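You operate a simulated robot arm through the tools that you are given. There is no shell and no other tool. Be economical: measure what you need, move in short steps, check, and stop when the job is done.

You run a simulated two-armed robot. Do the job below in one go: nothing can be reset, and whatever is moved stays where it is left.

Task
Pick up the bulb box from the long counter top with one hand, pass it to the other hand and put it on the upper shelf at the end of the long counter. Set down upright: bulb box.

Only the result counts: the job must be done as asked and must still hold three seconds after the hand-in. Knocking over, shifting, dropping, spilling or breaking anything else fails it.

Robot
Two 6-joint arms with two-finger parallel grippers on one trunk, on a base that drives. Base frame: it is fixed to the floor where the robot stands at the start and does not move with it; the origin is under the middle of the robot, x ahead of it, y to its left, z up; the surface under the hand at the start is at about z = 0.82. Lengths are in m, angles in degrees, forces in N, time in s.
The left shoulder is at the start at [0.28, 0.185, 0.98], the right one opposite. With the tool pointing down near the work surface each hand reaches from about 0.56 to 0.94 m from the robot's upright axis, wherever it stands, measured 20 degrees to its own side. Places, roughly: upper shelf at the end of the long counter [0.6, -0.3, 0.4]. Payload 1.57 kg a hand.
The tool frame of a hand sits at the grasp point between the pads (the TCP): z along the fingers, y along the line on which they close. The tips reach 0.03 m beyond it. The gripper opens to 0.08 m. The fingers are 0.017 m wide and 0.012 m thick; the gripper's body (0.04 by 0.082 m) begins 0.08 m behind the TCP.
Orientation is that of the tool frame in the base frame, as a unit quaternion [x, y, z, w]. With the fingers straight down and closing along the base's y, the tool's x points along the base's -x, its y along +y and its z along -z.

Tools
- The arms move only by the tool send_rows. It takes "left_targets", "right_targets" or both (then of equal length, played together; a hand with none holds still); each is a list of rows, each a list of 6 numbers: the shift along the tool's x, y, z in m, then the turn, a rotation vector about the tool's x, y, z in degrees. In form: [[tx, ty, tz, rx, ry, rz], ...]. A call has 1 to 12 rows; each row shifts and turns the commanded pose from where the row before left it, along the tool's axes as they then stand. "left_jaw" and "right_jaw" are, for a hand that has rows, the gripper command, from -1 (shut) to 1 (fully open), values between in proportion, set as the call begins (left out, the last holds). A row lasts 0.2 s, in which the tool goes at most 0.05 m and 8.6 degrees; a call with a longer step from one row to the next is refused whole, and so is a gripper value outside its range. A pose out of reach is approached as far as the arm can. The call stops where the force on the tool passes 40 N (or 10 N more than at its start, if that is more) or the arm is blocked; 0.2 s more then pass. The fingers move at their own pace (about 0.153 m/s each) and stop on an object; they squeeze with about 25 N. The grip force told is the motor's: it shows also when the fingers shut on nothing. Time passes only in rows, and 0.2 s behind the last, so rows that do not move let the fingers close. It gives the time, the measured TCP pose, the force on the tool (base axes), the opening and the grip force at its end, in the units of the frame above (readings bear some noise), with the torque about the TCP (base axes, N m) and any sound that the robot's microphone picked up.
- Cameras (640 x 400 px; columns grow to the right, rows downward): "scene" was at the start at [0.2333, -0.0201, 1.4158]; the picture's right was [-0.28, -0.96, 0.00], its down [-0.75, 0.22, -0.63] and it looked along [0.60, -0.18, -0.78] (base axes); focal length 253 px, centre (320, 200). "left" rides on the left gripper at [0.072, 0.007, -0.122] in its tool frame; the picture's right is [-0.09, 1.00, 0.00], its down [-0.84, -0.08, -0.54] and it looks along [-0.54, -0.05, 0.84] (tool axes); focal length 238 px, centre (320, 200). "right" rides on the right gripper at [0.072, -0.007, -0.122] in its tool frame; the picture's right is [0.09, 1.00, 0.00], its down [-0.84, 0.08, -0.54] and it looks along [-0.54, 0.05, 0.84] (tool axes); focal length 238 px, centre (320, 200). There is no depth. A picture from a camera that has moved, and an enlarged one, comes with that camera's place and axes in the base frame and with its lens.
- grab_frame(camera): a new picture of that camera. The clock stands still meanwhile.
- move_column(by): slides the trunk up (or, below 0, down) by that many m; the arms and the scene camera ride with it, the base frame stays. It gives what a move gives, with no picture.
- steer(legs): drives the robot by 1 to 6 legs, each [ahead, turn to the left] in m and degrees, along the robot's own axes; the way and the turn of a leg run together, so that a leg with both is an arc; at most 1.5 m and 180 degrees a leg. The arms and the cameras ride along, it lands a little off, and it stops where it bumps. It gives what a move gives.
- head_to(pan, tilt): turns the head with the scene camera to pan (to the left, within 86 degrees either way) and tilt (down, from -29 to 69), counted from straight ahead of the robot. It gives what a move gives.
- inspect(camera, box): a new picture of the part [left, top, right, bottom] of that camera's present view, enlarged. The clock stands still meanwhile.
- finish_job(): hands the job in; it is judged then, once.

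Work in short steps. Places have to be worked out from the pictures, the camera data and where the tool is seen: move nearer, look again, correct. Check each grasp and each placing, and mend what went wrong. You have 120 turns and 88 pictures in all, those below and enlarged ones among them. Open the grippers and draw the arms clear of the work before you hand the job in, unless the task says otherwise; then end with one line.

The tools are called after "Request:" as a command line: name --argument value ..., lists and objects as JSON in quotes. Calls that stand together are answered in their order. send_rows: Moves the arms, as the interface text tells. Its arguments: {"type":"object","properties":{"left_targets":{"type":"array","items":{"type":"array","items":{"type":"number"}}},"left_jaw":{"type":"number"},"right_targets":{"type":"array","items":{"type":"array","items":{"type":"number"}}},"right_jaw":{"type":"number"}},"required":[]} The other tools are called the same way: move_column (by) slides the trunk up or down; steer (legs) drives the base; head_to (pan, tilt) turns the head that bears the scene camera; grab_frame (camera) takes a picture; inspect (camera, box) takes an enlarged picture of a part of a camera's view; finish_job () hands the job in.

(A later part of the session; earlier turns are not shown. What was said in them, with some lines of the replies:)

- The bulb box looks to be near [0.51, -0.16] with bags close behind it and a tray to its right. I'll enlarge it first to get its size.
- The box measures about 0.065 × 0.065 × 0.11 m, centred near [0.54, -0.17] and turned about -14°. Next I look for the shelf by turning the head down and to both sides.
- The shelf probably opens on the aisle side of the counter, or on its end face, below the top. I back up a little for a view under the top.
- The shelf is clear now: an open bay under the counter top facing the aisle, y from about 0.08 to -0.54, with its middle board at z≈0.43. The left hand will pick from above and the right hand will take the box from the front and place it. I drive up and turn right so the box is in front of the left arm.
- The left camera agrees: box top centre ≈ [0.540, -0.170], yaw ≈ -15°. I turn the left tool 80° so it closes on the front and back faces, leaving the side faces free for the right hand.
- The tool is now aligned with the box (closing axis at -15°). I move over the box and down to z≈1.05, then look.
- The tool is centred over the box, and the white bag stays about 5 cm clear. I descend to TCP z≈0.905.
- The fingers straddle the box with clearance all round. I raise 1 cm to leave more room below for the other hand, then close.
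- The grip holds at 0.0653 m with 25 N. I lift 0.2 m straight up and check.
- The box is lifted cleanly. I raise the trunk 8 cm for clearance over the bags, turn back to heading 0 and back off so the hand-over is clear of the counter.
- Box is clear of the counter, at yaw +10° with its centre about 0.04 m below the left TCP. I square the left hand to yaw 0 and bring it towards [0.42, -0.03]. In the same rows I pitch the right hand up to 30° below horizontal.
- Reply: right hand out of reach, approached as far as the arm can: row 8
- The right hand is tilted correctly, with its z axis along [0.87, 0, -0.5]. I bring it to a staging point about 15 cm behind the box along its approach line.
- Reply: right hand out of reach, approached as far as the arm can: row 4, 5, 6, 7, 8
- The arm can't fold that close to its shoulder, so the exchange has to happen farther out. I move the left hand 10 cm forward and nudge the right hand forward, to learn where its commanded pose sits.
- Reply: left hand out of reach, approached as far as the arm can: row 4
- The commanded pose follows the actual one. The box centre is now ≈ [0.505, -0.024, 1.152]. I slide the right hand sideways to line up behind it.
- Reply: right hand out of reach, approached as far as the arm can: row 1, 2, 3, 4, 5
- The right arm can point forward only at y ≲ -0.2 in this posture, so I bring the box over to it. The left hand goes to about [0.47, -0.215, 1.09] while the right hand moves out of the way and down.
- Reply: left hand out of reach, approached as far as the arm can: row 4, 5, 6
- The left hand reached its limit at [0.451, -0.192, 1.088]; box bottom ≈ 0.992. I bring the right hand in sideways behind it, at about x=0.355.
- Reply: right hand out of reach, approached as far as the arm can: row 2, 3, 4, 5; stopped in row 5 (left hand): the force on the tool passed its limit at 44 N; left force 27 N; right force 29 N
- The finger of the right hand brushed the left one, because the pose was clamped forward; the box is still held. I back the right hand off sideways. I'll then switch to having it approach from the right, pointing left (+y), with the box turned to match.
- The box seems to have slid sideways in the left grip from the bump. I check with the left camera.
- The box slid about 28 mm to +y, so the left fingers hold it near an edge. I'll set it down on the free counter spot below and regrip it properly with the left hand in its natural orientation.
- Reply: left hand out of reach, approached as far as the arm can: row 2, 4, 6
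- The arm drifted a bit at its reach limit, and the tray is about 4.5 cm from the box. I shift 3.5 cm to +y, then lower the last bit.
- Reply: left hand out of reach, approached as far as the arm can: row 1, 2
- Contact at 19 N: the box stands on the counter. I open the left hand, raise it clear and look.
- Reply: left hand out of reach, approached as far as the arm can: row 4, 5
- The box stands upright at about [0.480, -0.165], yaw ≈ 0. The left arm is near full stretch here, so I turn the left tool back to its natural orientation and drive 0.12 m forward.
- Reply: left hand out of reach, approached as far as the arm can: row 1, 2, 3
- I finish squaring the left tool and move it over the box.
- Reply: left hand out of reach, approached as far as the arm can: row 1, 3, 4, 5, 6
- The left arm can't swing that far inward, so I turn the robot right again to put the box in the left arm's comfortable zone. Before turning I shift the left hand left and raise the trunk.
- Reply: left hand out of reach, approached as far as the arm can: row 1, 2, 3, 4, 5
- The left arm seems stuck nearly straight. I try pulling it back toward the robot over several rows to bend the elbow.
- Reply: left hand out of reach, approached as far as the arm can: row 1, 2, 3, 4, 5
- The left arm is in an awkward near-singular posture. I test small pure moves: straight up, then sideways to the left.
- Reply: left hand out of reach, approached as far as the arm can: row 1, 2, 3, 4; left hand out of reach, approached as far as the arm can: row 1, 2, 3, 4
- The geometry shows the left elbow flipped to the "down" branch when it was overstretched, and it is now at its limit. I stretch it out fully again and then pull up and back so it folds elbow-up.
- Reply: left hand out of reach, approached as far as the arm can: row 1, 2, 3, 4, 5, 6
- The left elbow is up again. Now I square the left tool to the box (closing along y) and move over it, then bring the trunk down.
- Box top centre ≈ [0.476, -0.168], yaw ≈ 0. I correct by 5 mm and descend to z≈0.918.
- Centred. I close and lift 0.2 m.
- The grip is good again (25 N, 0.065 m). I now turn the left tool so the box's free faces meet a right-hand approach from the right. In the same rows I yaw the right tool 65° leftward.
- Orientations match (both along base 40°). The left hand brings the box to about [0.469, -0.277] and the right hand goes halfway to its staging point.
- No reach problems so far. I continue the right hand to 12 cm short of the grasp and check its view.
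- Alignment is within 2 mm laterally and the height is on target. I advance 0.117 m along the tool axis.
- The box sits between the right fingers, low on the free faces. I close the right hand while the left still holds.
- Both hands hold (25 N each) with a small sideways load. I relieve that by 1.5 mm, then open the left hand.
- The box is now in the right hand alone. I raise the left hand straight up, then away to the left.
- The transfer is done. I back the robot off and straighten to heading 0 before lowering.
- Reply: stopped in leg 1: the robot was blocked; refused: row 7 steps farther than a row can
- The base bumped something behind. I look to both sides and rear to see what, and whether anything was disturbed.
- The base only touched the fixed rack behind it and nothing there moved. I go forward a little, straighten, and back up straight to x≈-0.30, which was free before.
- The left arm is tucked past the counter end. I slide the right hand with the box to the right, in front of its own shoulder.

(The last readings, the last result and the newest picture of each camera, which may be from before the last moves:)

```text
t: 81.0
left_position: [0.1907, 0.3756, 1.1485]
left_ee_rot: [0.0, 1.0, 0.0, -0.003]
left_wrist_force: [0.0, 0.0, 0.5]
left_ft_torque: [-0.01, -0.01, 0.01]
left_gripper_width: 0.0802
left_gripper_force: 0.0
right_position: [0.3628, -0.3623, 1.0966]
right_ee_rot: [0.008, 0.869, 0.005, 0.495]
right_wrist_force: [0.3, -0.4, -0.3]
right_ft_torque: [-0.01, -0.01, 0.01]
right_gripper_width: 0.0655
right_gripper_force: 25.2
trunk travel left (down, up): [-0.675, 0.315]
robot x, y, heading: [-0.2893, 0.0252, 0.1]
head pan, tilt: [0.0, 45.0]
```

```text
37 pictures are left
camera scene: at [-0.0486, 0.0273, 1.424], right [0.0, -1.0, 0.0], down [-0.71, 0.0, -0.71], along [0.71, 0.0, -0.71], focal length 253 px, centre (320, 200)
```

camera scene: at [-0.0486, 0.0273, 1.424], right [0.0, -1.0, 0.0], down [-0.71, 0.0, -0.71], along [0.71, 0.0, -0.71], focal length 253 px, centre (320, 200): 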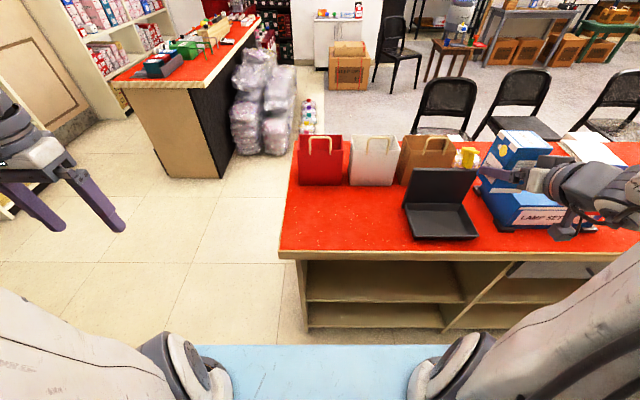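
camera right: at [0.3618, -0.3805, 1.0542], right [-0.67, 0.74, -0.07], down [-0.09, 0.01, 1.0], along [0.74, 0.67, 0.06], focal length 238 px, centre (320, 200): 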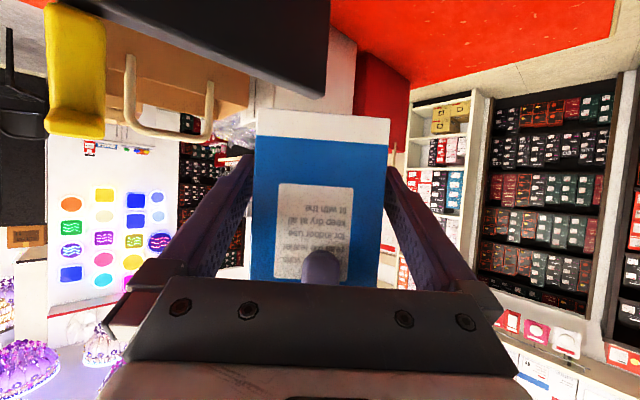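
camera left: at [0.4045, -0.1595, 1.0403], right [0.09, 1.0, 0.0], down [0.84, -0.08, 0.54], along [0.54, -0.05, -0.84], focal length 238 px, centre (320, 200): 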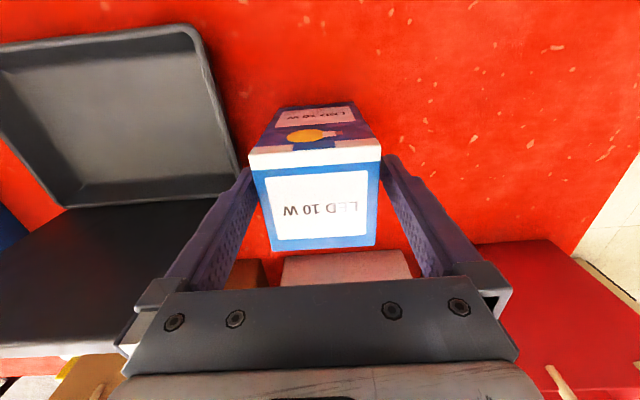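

The box hand points forward at [0.363, -0.362, 1.097]. The counter carcass is set back to x≈0.40, the middle board is at z≈0.39, and the bay spans y≈0.08 to -0.60. I retract 9 cm so the box clears the counter edge, then lower the trunk 0.58 m.

Request:
send_rows --right_targets '[[0.015, 0, -0.026, 0, 0, 0], [0.015, 0, -0.026, 0, 0, 0], [0.015, 0, -0.026, 0, 0, 0]]'

Request:
grab_frame --camera "scene"

```text
t: 81.8
left_position: [0.1913, 0.3761, 1.1484]
left_ee_rot: [0.0, 1.0, 0.001, -0.003]
left_wrist_force: [-0.7, 0.9, -0.8]
left_ft_torque: [0.02, -0.03, 0.02]
left_gripper_width: 0.08
left_gripper_force: 0.0
right_position: [0.2721, -0.3606, 1.0991]
right_ee_rot: [0.007, 0.868, 0.006, 0.496]
right_wrist_force: [-0.4, -0.2, -0.9]
right_ft_torque: [-0.03, 0.02, 0.02]
right_gripper_width: 0.0652
right_gripper_force: 24.8
trunk travel left (down, up): [-0.675, 0.315]
robot x, y, heading: [-0.2939, 0.0267, 0.0]
head pan, tilt: [0.0, 45.0]
```

```text
36 pictures are left
camera scene: at [-0.0485, 0.0274, 1.424], right [0.0, -1.0, 0.0], down [-0.71, 0.0, -0.71], along [0.71, 0.0, -0.71], focal length 253 px, centre (320, 200)
```

scene: 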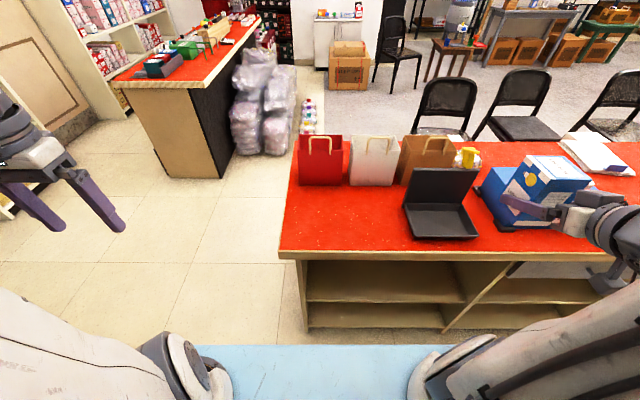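

Clearance is about 2.5 cm, so I pull back 2 cm more and lower in two steps, checking in between.

Request:
send_rows --right_targets '[[0.01, 0, -0.0173, 0, 0, 0]]'

Request:
move_column --by -0.2

Request:
head_to --pan -35 --tilt 40

Request:
grab_frame --camera "scene"

```text
t: 82.2
left_position: [0.1908, 0.377, 1.1493]
left_ee_rot: [0.001, 1.0, 0.0, -0.003]
left_wrist_force: [-0.4, 0.3, -0.1]
left_ft_torque: [-0.01, -0.03, 0.02]
left_gripper_width: 0.0802
left_gripper_force: 0.1
right_position: [0.2517, -0.3605, 1.0973]
right_ee_rot: [0.007, 0.869, 0.005, 0.495]
right_wrist_force: [-0.2, 0.1, -1.0]
right_ft_torque: [-0.01, 0.0, 0.02]
right_gripper_width: 0.0656
right_gripper_force: 25.0
trunk travel left (down, up): [-0.675, 0.315]
robot x, y, heading: [-0.291, 0.0272, -0.1]
head pan, tilt: [0.0, 45.0]
```

```text
t: 84.3
left_position: [0.1904, 0.3754, 0.9493]
left_ee_rot: [0.001, 1.0, 0.0, -0.003]
left_wrist_force: [-0.9, -0.3, -0.6]
left_ft_torque: [0.02, -0.01, 0.01]
left_gripper_width: 0.0802
left_gripper_force: 0.1
right_position: [0.2526, -0.3614, 0.8981]
right_ee_rot: [0.007, 0.869, 0.005, 0.496]
right_wrist_force: [-0.6, -0.4, -0.3]
right_ft_torque: [0.02, 0.01, -0.02]
right_gripper_width: 0.0656
right_gripper_force: 25.3
trunk travel left (down, up): [-0.475, 0.515]
robot x, y, heading: [-0.2886, 0.0217, 0.2]
head pan, tilt: [0.0, 45.0]
```

```text
t: 85.3
left_position: [0.1912, 0.3763, 0.9501]
left_ee_rot: [0.001, 1.0, 0.001, -0.003]
left_wrist_force: [-0.2, 0.0, 0.8]
left_ft_torque: [0.02, -0.01, -0.01]
left_gripper_width: 0.08
left_gripper_force: 0.2
right_position: [0.2528, -0.3605, 0.8981]
right_ee_rot: [0.007, 0.868, 0.006, 0.496]
right_wrist_force: [-0.6, 0.1, -1.0]
right_ft_torque: [0.0, 0.03, 0.01]
right_gripper_width: 0.0655
right_gripper_force: 25.0
trunk travel left (down, up): [-0.475, 0.515]
robot x, y, heading: [-0.2922, 0.0267, 0.2]
head pan, tilt: [-35.0, 40.0]
```

```text
35 pictures are left
camera scene: at [-0.0601, -0.0213, 1.2313], right [-0.57, -0.82, 0.0], down [-0.53, 0.37, -0.77], along [0.63, -0.44, -0.64], focal length 253 px, centre (320, 200)
```

scene: 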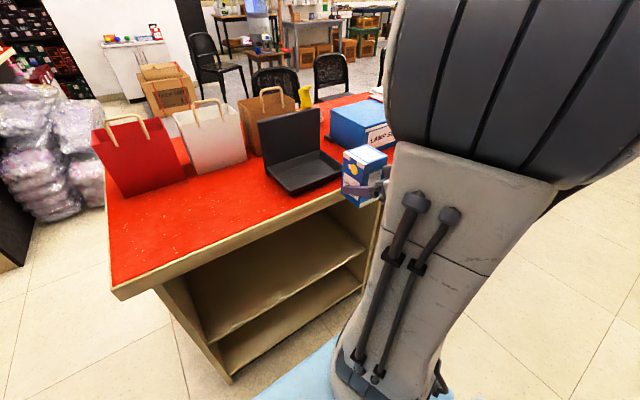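

Box clears the counter edge. I lower the rest, -0.38 m.

Request:
move_column --by -0.38

Request:
grab_frame --camera "scene"

Request:
grab_frame --camera "right"

```text
t: 89.0
left_position: [0.191, 0.3753, 0.5683]
left_ee_rot: [0.001, 1.0, 0.001, -0.003]
left_wrist_force: [0.1, 0.6, 0.2]
left_ft_torque: [0.04, -0.01, 0.0]
left_gripper_width: 0.0799
left_gripper_force: 0.0
right_position: [0.2531, -0.3623, 0.5181]
right_ee_rot: [0.007, 0.868, 0.006, 0.496]
right_wrist_force: [-0.3, 0.0, -0.5]
right_ft_torque: [0.01, -0.03, 0.01]
right_gripper_width: 0.0652
right_gripper_force: 24.5
trunk travel left (down, up): [-0.095, 0.895]
robot x, y, heading: [-0.2904, 0.0255, 0.3]
head pan, tilt: [-35.0, 40.0]
```

```text
34 pictures are left
camera scene: at [-0.0602, -0.0213, 0.8513], right [-0.57, -0.82, 0.0], down [-0.53, 0.37, -0.77], along [0.63, -0.44, -0.64], focal length 253 px, centre (320, 200)
```

scene: 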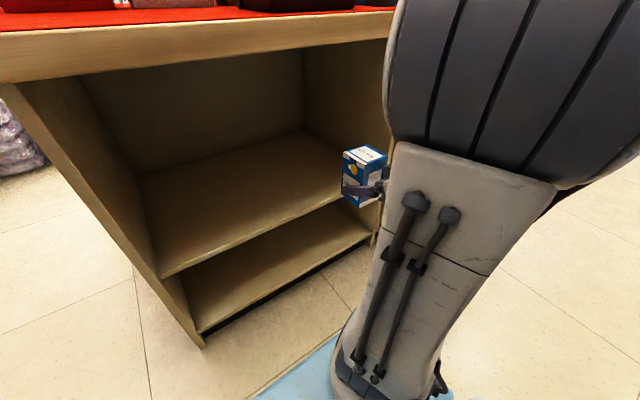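

```text
33 pictures are left
camera right: at [0.1116, -0.367, 0.5191], right [-0.04, 1.0, -0.06], down [-0.04, 0.06, 1.0], along [1.0, 0.04, 0.04], focal length 238 px, centre (320, 200)
```

right: 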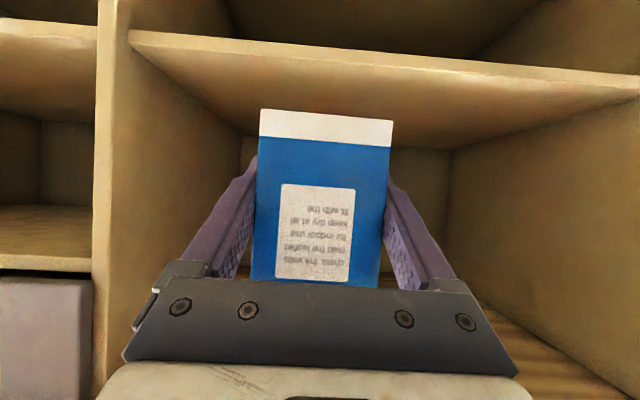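

This shows the bay clearly: divider at y≈-0.585, board front edge below the box. I enlarge to measure the board height.

Request:
inspect --camera "right" --box '[120, 0, 560, 180]'

Request:
inspect --camera "scene" --box '[120, 100, 420, 300]'

```text
1.45 times, centred on (340, 90) of right
camera zoom: at [0.1116, -0.367, 0.5191], right [-0.04, 1.0, -0.06], down [-0.04, 0.06, 1.0], along [1.0, 0.04, 0.04], focal length 347 px, centre (291, 360)
```

zoom: 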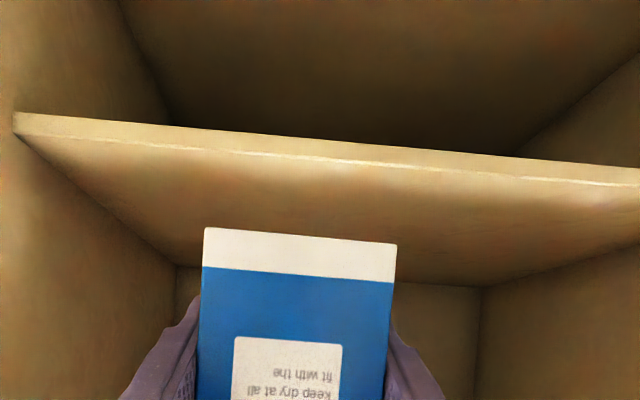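

```text
2.00 times, centred on (270, 200) of scene
camera zoom: at [-0.0602, -0.0213, 0.8513], right [-0.57, -0.82, 0.0], down [-0.53, 0.37, -0.77], along [0.63, -0.44, -0.64], focal length 506 px, centre (420, 200)
```

zoom: 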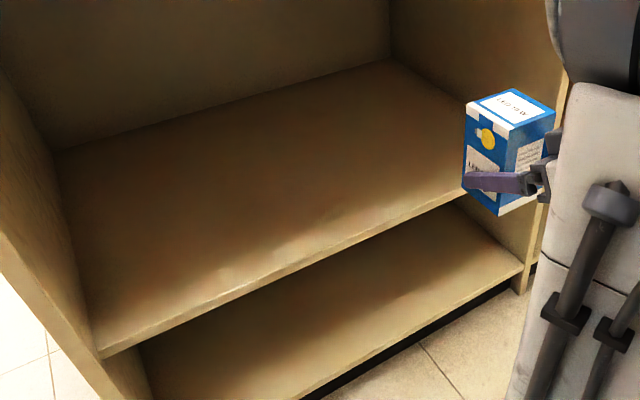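

Combining both views: board top z≈0.368, front edge x≈0.396, depth to x≈0.86. I move straight forward to TCP x≈0.505, well above the board, and correct 1° of pitch so the box is upright.

Request:
send_rows --right_targets '[[0, 0, 0, 0, -1.0, 0], [-0.0213, 0, 0.0362, 0, 0, 0], [-0.0213, 0, 0.0362, 0, 0, 0], [-0.0213, 0, 0.0362, 0, 0, 0], [-0.0213, 0, 0.0362, 0, 0, 0], [-0.0213, 0, 0.0362, 0, 0, 0], [-0.0213, 0, 0.0362, 0, 0, 0]]'

Request:
grab_frame --camera "scene"

Request:
grab_frame --camera "right"

```text
t: 90.6
left_position: [0.1909, 0.3759, 0.5692]
left_ee_rot: [0.001, 1.0, 0.001, -0.003]
left_wrist_force: [0.1, 0.2, -0.2]
left_ft_torque: [-0.02, 0.04, -0.01]
left_gripper_width: 0.08
left_gripper_force: 0.1
right_position: [0.5045, -0.3652, 0.5226]
right_ee_rot: [0.008, 0.864, 0.005, 0.504]
right_wrist_force: [-0.4, 0.1, -0.7]
right_ft_torque: [0.01, 0.01, 0.0]
right_gripper_width: 0.0657
right_gripper_force: 24.6
trunk travel left (down, up): [-0.095, 0.895]
robot x, y, heading: [-0.2908, 0.0239, 0.1]
head pan, tilt: [-35.0, 40.0]
```

```text
30 pictures are left
camera scene: at [-0.0603, -0.0214, 0.8513], right [-0.57, -0.82, 0.0], down [-0.53, 0.37, -0.77], along [0.63, -0.44, -0.64], focal length 253 px, centre (320, 200)
```

scene: 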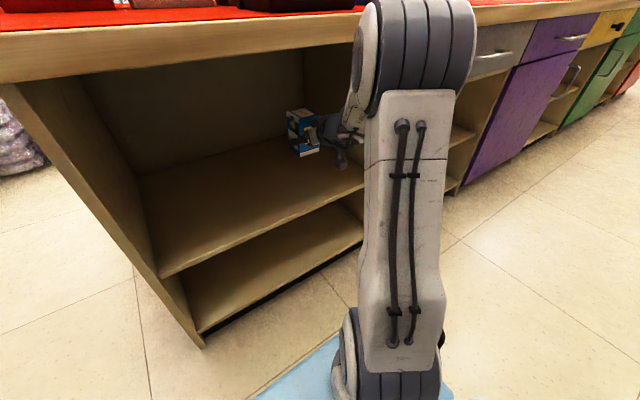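

```text
29 pictures are left
camera right: at [0.3649, -0.3711, 0.5208], right [-0.04, 1.0, -0.06], down [-0.06, 0.06, 1.0], along [1.0, 0.04, 0.06], focal length 238 px, centre (320, 200)
```

right: 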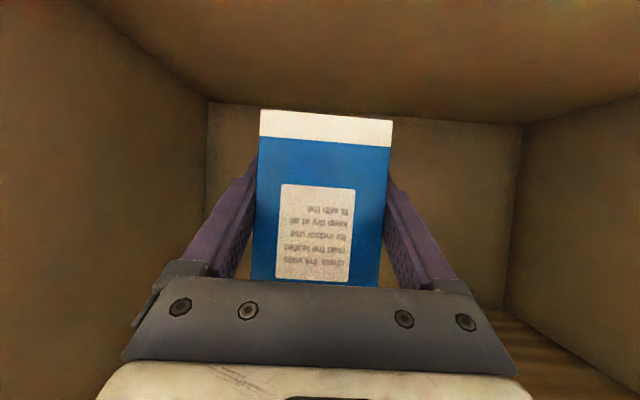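

Box is inside the bay and free. I lower 8 cm with the trunk and look.

Request:
move_column --by -0.085

Request:
inspect --camera "scene" --box '[220, 60, 380, 190]'

Request:
grab_frame --camera "right"

```text
t: 91.8
left_position: [0.1911, 0.376, 0.4829]
left_ee_rot: [0.001, 1.0, 0.001, -0.003]
left_wrist_force: [0.6, -0.2, 0.1]
left_ft_torque: [0.0, -0.02, -0.01]
left_gripper_width: 0.0799
left_gripper_force: 0.1
right_position: [0.505, -0.3642, 0.4389]
right_ee_rot: [0.007, 0.864, 0.006, 0.504]
right_wrist_force: [-0.2, -0.3, -1.0]
right_ft_torque: [-0.01, 0.01, 0.01]
right_gripper_width: 0.0654
right_gripper_force: 25.1
trunk travel left (down, up): [-0.01, 0.98]
robot x, y, heading: [-0.2888, 0.0234, 0.3]
head pan, tilt: [-35.0, 40.0]
```

```text
3.08 times, centred on (300, 125) of scene
camera zoom: at [-0.0602, -0.0213, 0.7663], right [-0.57, -0.82, 0.0], down [-0.53, 0.37, -0.77], along [0.63, -0.44, -0.64], focal length 778 px, centre (382, 431)
```

zoom: 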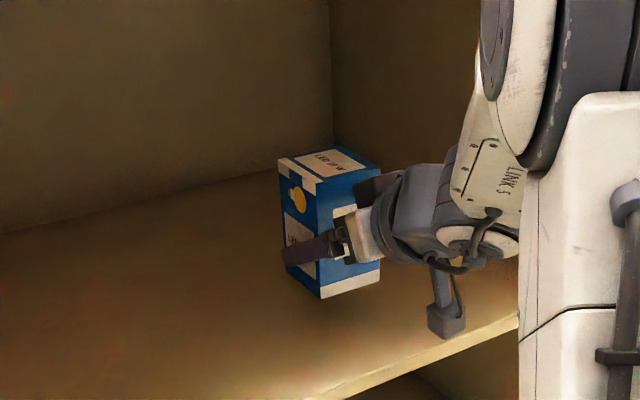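

```text
27 pictures are left
camera right: at [0.3644, -0.3713, 0.4359], right [-0.04, 1.0, -0.06], down [-0.06, 0.06, 1.0], along [1.0, 0.04, 0.06], focal length 238 px, centre (320, 200)
```

right: 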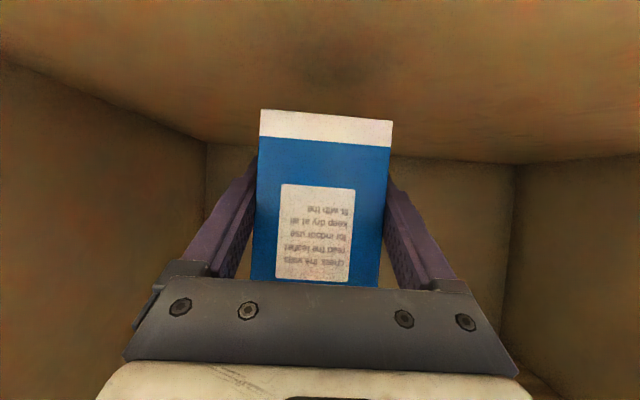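

About 3 cm remain. The wrist camera hangs near the board edge, so I back off 2 cm while lowering 2 cm, then lower in 4 mm steps feeling for contact.

Request:
send_rows --right_targets '[[0.0273, 0, -0.0075, 0, 0, 0], [0.0035, 0, 0.002, 0, 0, 0], [0.0035, 0, 0.002, 0, 0, 0], [0, 0, 0, 0, 0, 0]]'

Request:
inspect --camera "scene" --box '[240, 80, 360, 180]'

```text
t: 92.8
left_position: [0.1912, 0.3766, 0.4849]
left_ee_rot: [0.001, 1.0, 0.002, -0.002]
left_wrist_force: [0.3, 0.5, 0.0]
left_ft_torque: [-0.02, -0.01, -0.02]
left_gripper_width: 0.0801
left_gripper_force: 0.0
right_position: [0.4873, -0.365, 0.4067]
right_ee_rot: [0.007, 0.864, 0.005, 0.503]
right_wrist_force: [-1.1, 0.7, -0.9]
right_ft_torque: [-0.02, 0.0, 0.01]
right_gripper_width: 0.0652
right_gripper_force: 24.9
trunk travel left (down, up): [-0.01, 0.98]
robot x, y, heading: [-0.2888, 0.0274, -0.1]
head pan, tilt: [-35.0, 40.0]
```

```text
4.00 times, centred on (300, 130) of scene
camera zoom: at [-0.0602, -0.0213, 0.7663], right [-0.57, -0.82, 0.0], down [-0.53, 0.37, -0.77], along [0.63, -0.44, -0.64], focal length 1012 px, centre (400, 480)
```

zoom: 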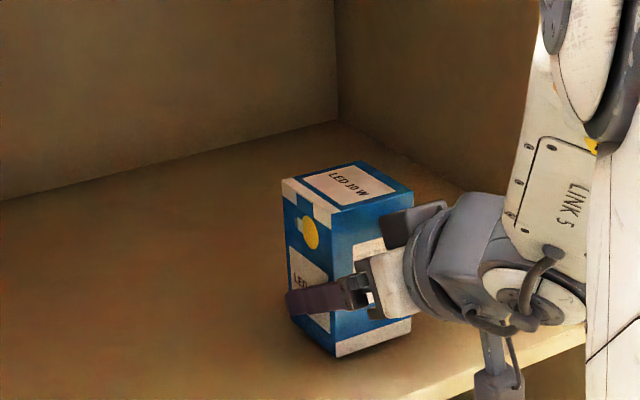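

No contact yet. I continue in 2–3 mm steps.

Request:
send_rows --right_targets '[[0.0022, 0, 0.0012, 0, 0, 0], [0.0022, 0, 0.0012, 0, 0, 0]]'

```text
t: 93.4
left_position: [0.1913, 0.3763, 0.4841]
left_ee_rot: [0.0, 1.0, 0.001, -0.003]
left_wrist_force: [-0.5, 0.6, 0.1]
left_ft_torque: [0.02, 0.02, -0.03]
left_gripper_width: 0.0798
left_gripper_force: 0.0
right_position: [0.4855, -0.3639, 0.4031]
right_ee_rot: [0.007, 0.864, 0.006, 0.503]
right_wrist_force: [-0.1, -0.2, -1.1]
right_ft_torque: [0.0, 0.01, -0.02]
right_gripper_width: 0.0655
right_gripper_force: 24.9
trunk travel left (down, up): [-0.01, 0.98]
robot x, y, heading: [-0.2872, 0.0255, 0.2]
head pan, tilt: [-35.0, 40.0]
```

Still free; I continue.

Request:
send_rows --right_targets '[[0.0022, 0, 0.0012, 0, 0, 0], [0.0022, 0, 0.0012, 0, 0, 0]]'

```text
t: 94.0
left_position: [0.1921, 0.3756, 0.4831]
left_ee_rot: [0.0, 1.0, 0.001, -0.003]
left_wrist_force: [0.3, -0.3, 0.4]
left_ft_torque: [0.04, 0.03, 0.07]
left_gripper_width: 0.08
left_gripper_force: 0.1
right_position: [0.4872, -0.363, 0.398]
right_ee_rot: [0.006, 0.864, 0.006, 0.504]
right_wrist_force: [1.1, 0.2, -0.1]
right_ft_torque: [-0.02, 0.0, -0.02]
right_gripper_width: 0.0656
right_gripper_force: 24.8
trunk travel left (down, up): [-0.01, 0.98]
robot x, y, heading: [-0.2894, 0.0236, 0.4]
head pan, tilt: [-35.0, 40.0]
```

Still free; I go down another 5 mm and check the picture.

Request:
send_rows --right_targets '[[0.0022, 0, 0.0012, 0, 0, 0], [0.0022, 0, 0.0012, 0, 0, 0]]'

Request:
grab_frame --camera "right"

Request:
inspect --camera "scene" --box '[250, 100, 350, 180]'

```text
t: 94.6
left_position: [0.1902, 0.376, 0.4835]
left_ee_rot: [0.001, 1.0, 0.0, -0.004]
left_wrist_force: [0.1, 0.2, 0.0]
left_ft_torque: [-0.03, 0.0, 0.0]
left_gripper_width: 0.0799
left_gripper_force: 0.1
right_position: [0.4862, -0.3632, 0.3984]
right_ee_rot: [0.006, 0.862, 0.004, 0.507]
right_wrist_force: [-5.6, 4.8, 19.9]
right_ft_torque: [-0.45, 0.36, -0.17]
right_gripper_width: 0.0655
right_gripper_force: 25.6
trunk travel left (down, up): [-0.01, 0.98]
robot x, y, heading: [-0.2864, 0.0269, 0.1]
head pan, tilt: [-35.0, 40.0]
```

```text
25 pictures are left
camera right: at [0.3458, -0.3706, 0.3952], right [-0.04, 1.0, -0.07], down [-0.07, 0.06, 1.0], along [1.0, 0.04, 0.06], focal length 238 px, centre (320, 200)
```

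right: 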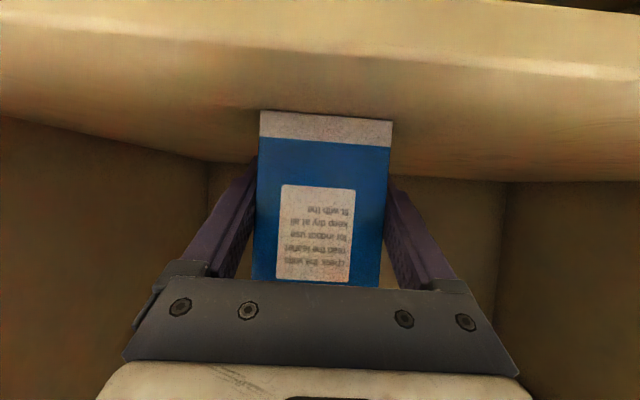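

```text
5.00 times, centred on (300, 140) of scene
camera zoom: at [-0.0607, -0.021, 0.7668], right [-0.57, -0.82, 0.0], down [-0.53, 0.37, -0.77], along [0.63, -0.44, -0.64], focal length 1264 px, centre (420, 500)
```

zoom: 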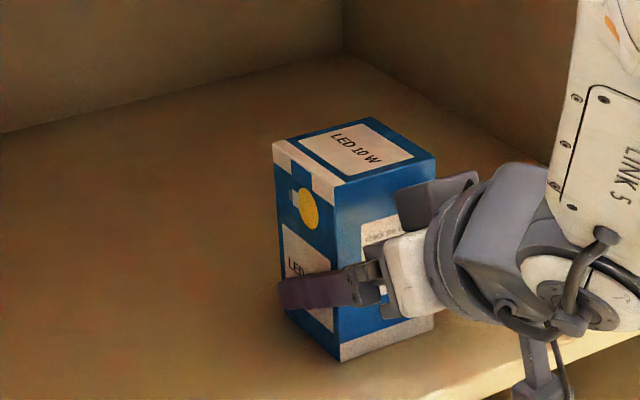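

Contact at 20 N: the box stands on the board, essentially flat. I open the right hand.

Request:
send_rows --right_targets '[[-0.0015, 0, -0.0008, 0, 0, 0], [0, 0, 0, 0, 0, 0]]'

Request:
send_rows --right_targets '[[0, 0, 0, 0, 0, 0], [0, 0, 0, 0, 0, 0], [0, 0, 0, 0, 0, 0]]' --right_jaw 1

Request:
grab_frame --camera "right"

Request:
inspect --camera "scene" --box '[250, 100, 350, 180]'

```text
t: 95.2
left_position: [0.1903, 0.3767, 0.4842]
left_ee_rot: [0.001, 1.0, 0.0, -0.003]
left_wrist_force: [-0.6, 1.1, -0.4]
left_ft_torque: [0.0, 0.0, 0.02]
left_gripper_width: 0.08
left_gripper_force: 0.1
right_position: [0.487, -0.3634, 0.3981]
right_ee_rot: [0.006, 0.864, 0.005, 0.504]
right_wrist_force: [2.2, 4.7, 16.8]
right_ft_torque: [-0.36, -0.36, 0.1]
right_gripper_width: 0.0656
right_gripper_force: 24.7
trunk travel left (down, up): [-0.01, 0.98]
robot x, y, heading: [-0.2901, 0.023, -0.0]
head pan, tilt: [-35.0, 40.0]
```

```text
t: 96.0
left_position: [0.1901, 0.3765, 0.4842]
left_ee_rot: [0.001, 1.0, 0.001, -0.002]
left_wrist_force: [-0.5, 0.0, 0.1]
left_ft_torque: [0.01, 0.0, -0.01]
left_gripper_width: 0.08
left_gripper_force: 0.0
right_position: [0.4862, -0.3648, 0.3962]
right_ee_rot: [0.007, 0.864, 0.006, 0.503]
right_wrist_force: [0.5, -0.8, 0.3]
right_ft_torque: [-0.01, -0.04, 0.03]
right_gripper_width: 0.0798
right_gripper_force: 0.0
trunk travel left (down, up): [-0.01, 0.98]
robot x, y, heading: [-0.2933, 0.0272, -0.1]
head pan, tilt: [-35.0, 40.0]
```

```text
23 pictures are left
camera right: at [0.3451, -0.3711, 0.3943], right [-0.04, 1.0, -0.06], down [-0.06, 0.06, 1.0], along [1.0, 0.04, 0.06], focal length 238 px, centre (320, 200)
```

right: 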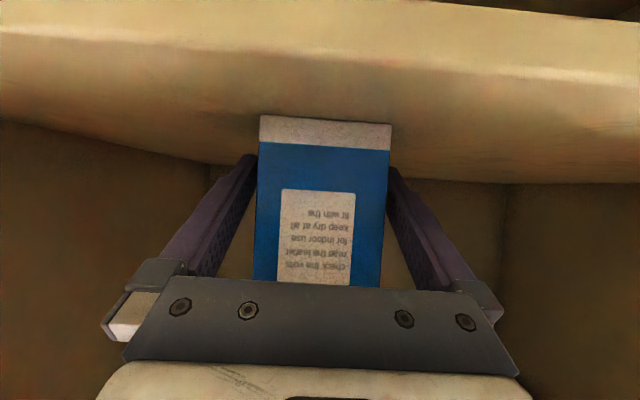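

```text
5.00 times, centred on (300, 140) of scene
camera zoom: at [-0.0602, -0.0213, 0.7663], right [-0.57, -0.82, 0.0], down [-0.53, 0.37, -0.77], along [0.63, -0.44, -0.64], focal length 1264 px, centre (420, 500)
```

zoom: 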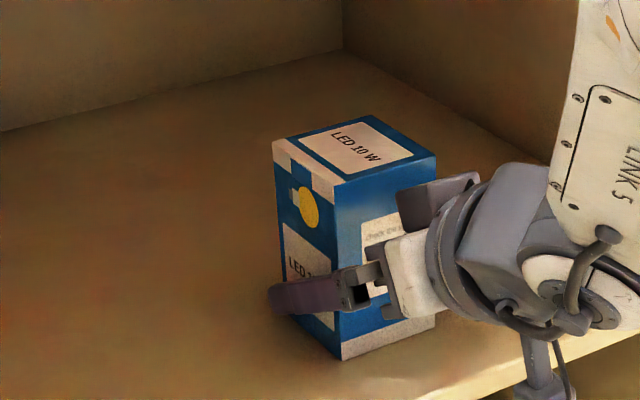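

Released; the box stands upright. I centre the fingers by 2 mm and withdraw along the tool axis.

Request:
send_rows --right_targets '[[0, 0.002, 0, 0, 0, 0], [0, 0, -0.015, 0, 0, 0], [0, 0, -0.02, 0, 0, 0], [0, 0, -0.025, 0, 0, 0], [0, 0, -0.03, 0, 0, 0], [0, 0, -0.03, 0, 0, 0]]'

Request:
grab_frame --camera "right"

Request:
inspect --camera "scene" --box '[220, 60, 380, 190]'

```text
t: 97.4
left_position: [0.1909, 0.3773, 0.4835]
left_ee_rot: [0.0, 1.0, 0.001, -0.003]
left_wrist_force: [-1.1, 0.6, 0.2]
left_ft_torque: [-0.03, -0.01, 0.0]
left_gripper_width: 0.08
left_gripper_force: 0.0
right_position: [0.3796, -0.3595, 0.4569]
right_ee_rot: [0.007, 0.864, 0.006, 0.503]
right_wrist_force: [0.0, 0.2, 0.8]
right_ft_torque: [0.03, -0.02, -0.01]
right_gripper_width: 0.0799
right_gripper_force: 0.0
trunk travel left (down, up): [-0.01, 0.98]
robot x, y, heading: [-0.2887, 0.0231, 0.0]
head pan, tilt: [-35.0, 40.0]
```

```text
21 pictures are left
camera right: at [0.2393, -0.3665, 0.4553], right [-0.04, 1.0, -0.06], down [-0.06, 0.06, 1.0], along [1.0, 0.04, 0.06], focal length 238 px, centre (320, 200)
```

right: 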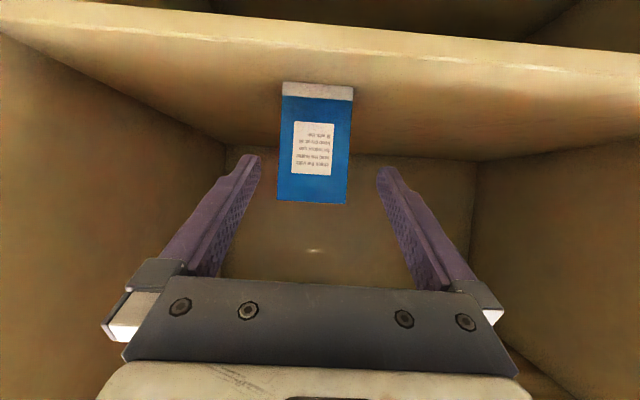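

```text
3.08 times, centred on (300, 125) of scene
camera zoom: at [-0.0601, -0.0213, 0.7663], right [-0.57, -0.82, 0.0], down [-0.53, 0.37, -0.77], along [0.63, -0.44, -0.64], focal length 778 px, centre (382, 431)
```

zoom: 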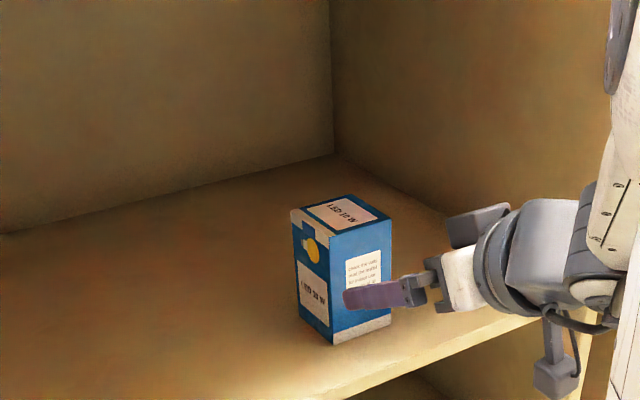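

The box stands upright and alone on the upper shelf. I pull the right hand straight back, clear of the counter, and take a last look.

Request:
send_rows --right_targets '[[0.018, 0, -0.031, 0, 0, 0], [0.018, 0, -0.031, 0, 0, 0], [0.018, 0, -0.031, 0, 0, 0]]'

Request:
grab_frame --camera "scene"

```text
t: 98.2
left_position: [0.1897, 0.3756, 0.4835]
left_ee_rot: [0.001, 1.0, 0.001, -0.002]
left_wrist_force: [0.6, 0.6, 0.6]
left_ft_torque: [-0.02, 0.0, 0.01]
left_gripper_width: 0.0797
left_gripper_force: 0.1
right_position: [0.2727, -0.3611, 0.4548]
right_ee_rot: [0.006, 0.864, 0.006, 0.504]
right_wrist_force: [0.4, -0.5, 0.5]
right_ft_torque: [0.02, 0.02, 0.03]
right_gripper_width: 0.0799
right_gripper_force: 0.1
trunk travel left (down, up): [-0.01, 0.98]
robot x, y, heading: [-0.2908, 0.024, 0.1]
head pan, tilt: [-35.0, 40.0]
```

```text
19 pictures are left
camera scene: at [-0.0602, -0.0213, 0.7663], right [-0.57, -0.82, 0.0], down [-0.53, 0.37, -0.77], along [0.63, -0.44, -0.64], focal length 253 px, centre (320, 200)
```

scene: 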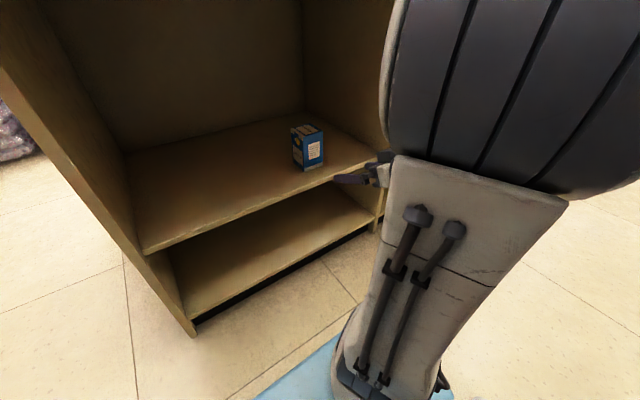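

The box is upright on the upper shelf, both grippers are open and both arms are clear. I hand the job in.

Request:
finish_job

```text
The job is handed in.
```

The bulb box was picked up with the left hand, passed to the right hand in the air, and now stands upright on the upper shelf at the end of the long counter. On the way I set it back on the counter once to fix a slipped grip, and the base briefly touched the fixed rack behind; I saw nothing else moved.
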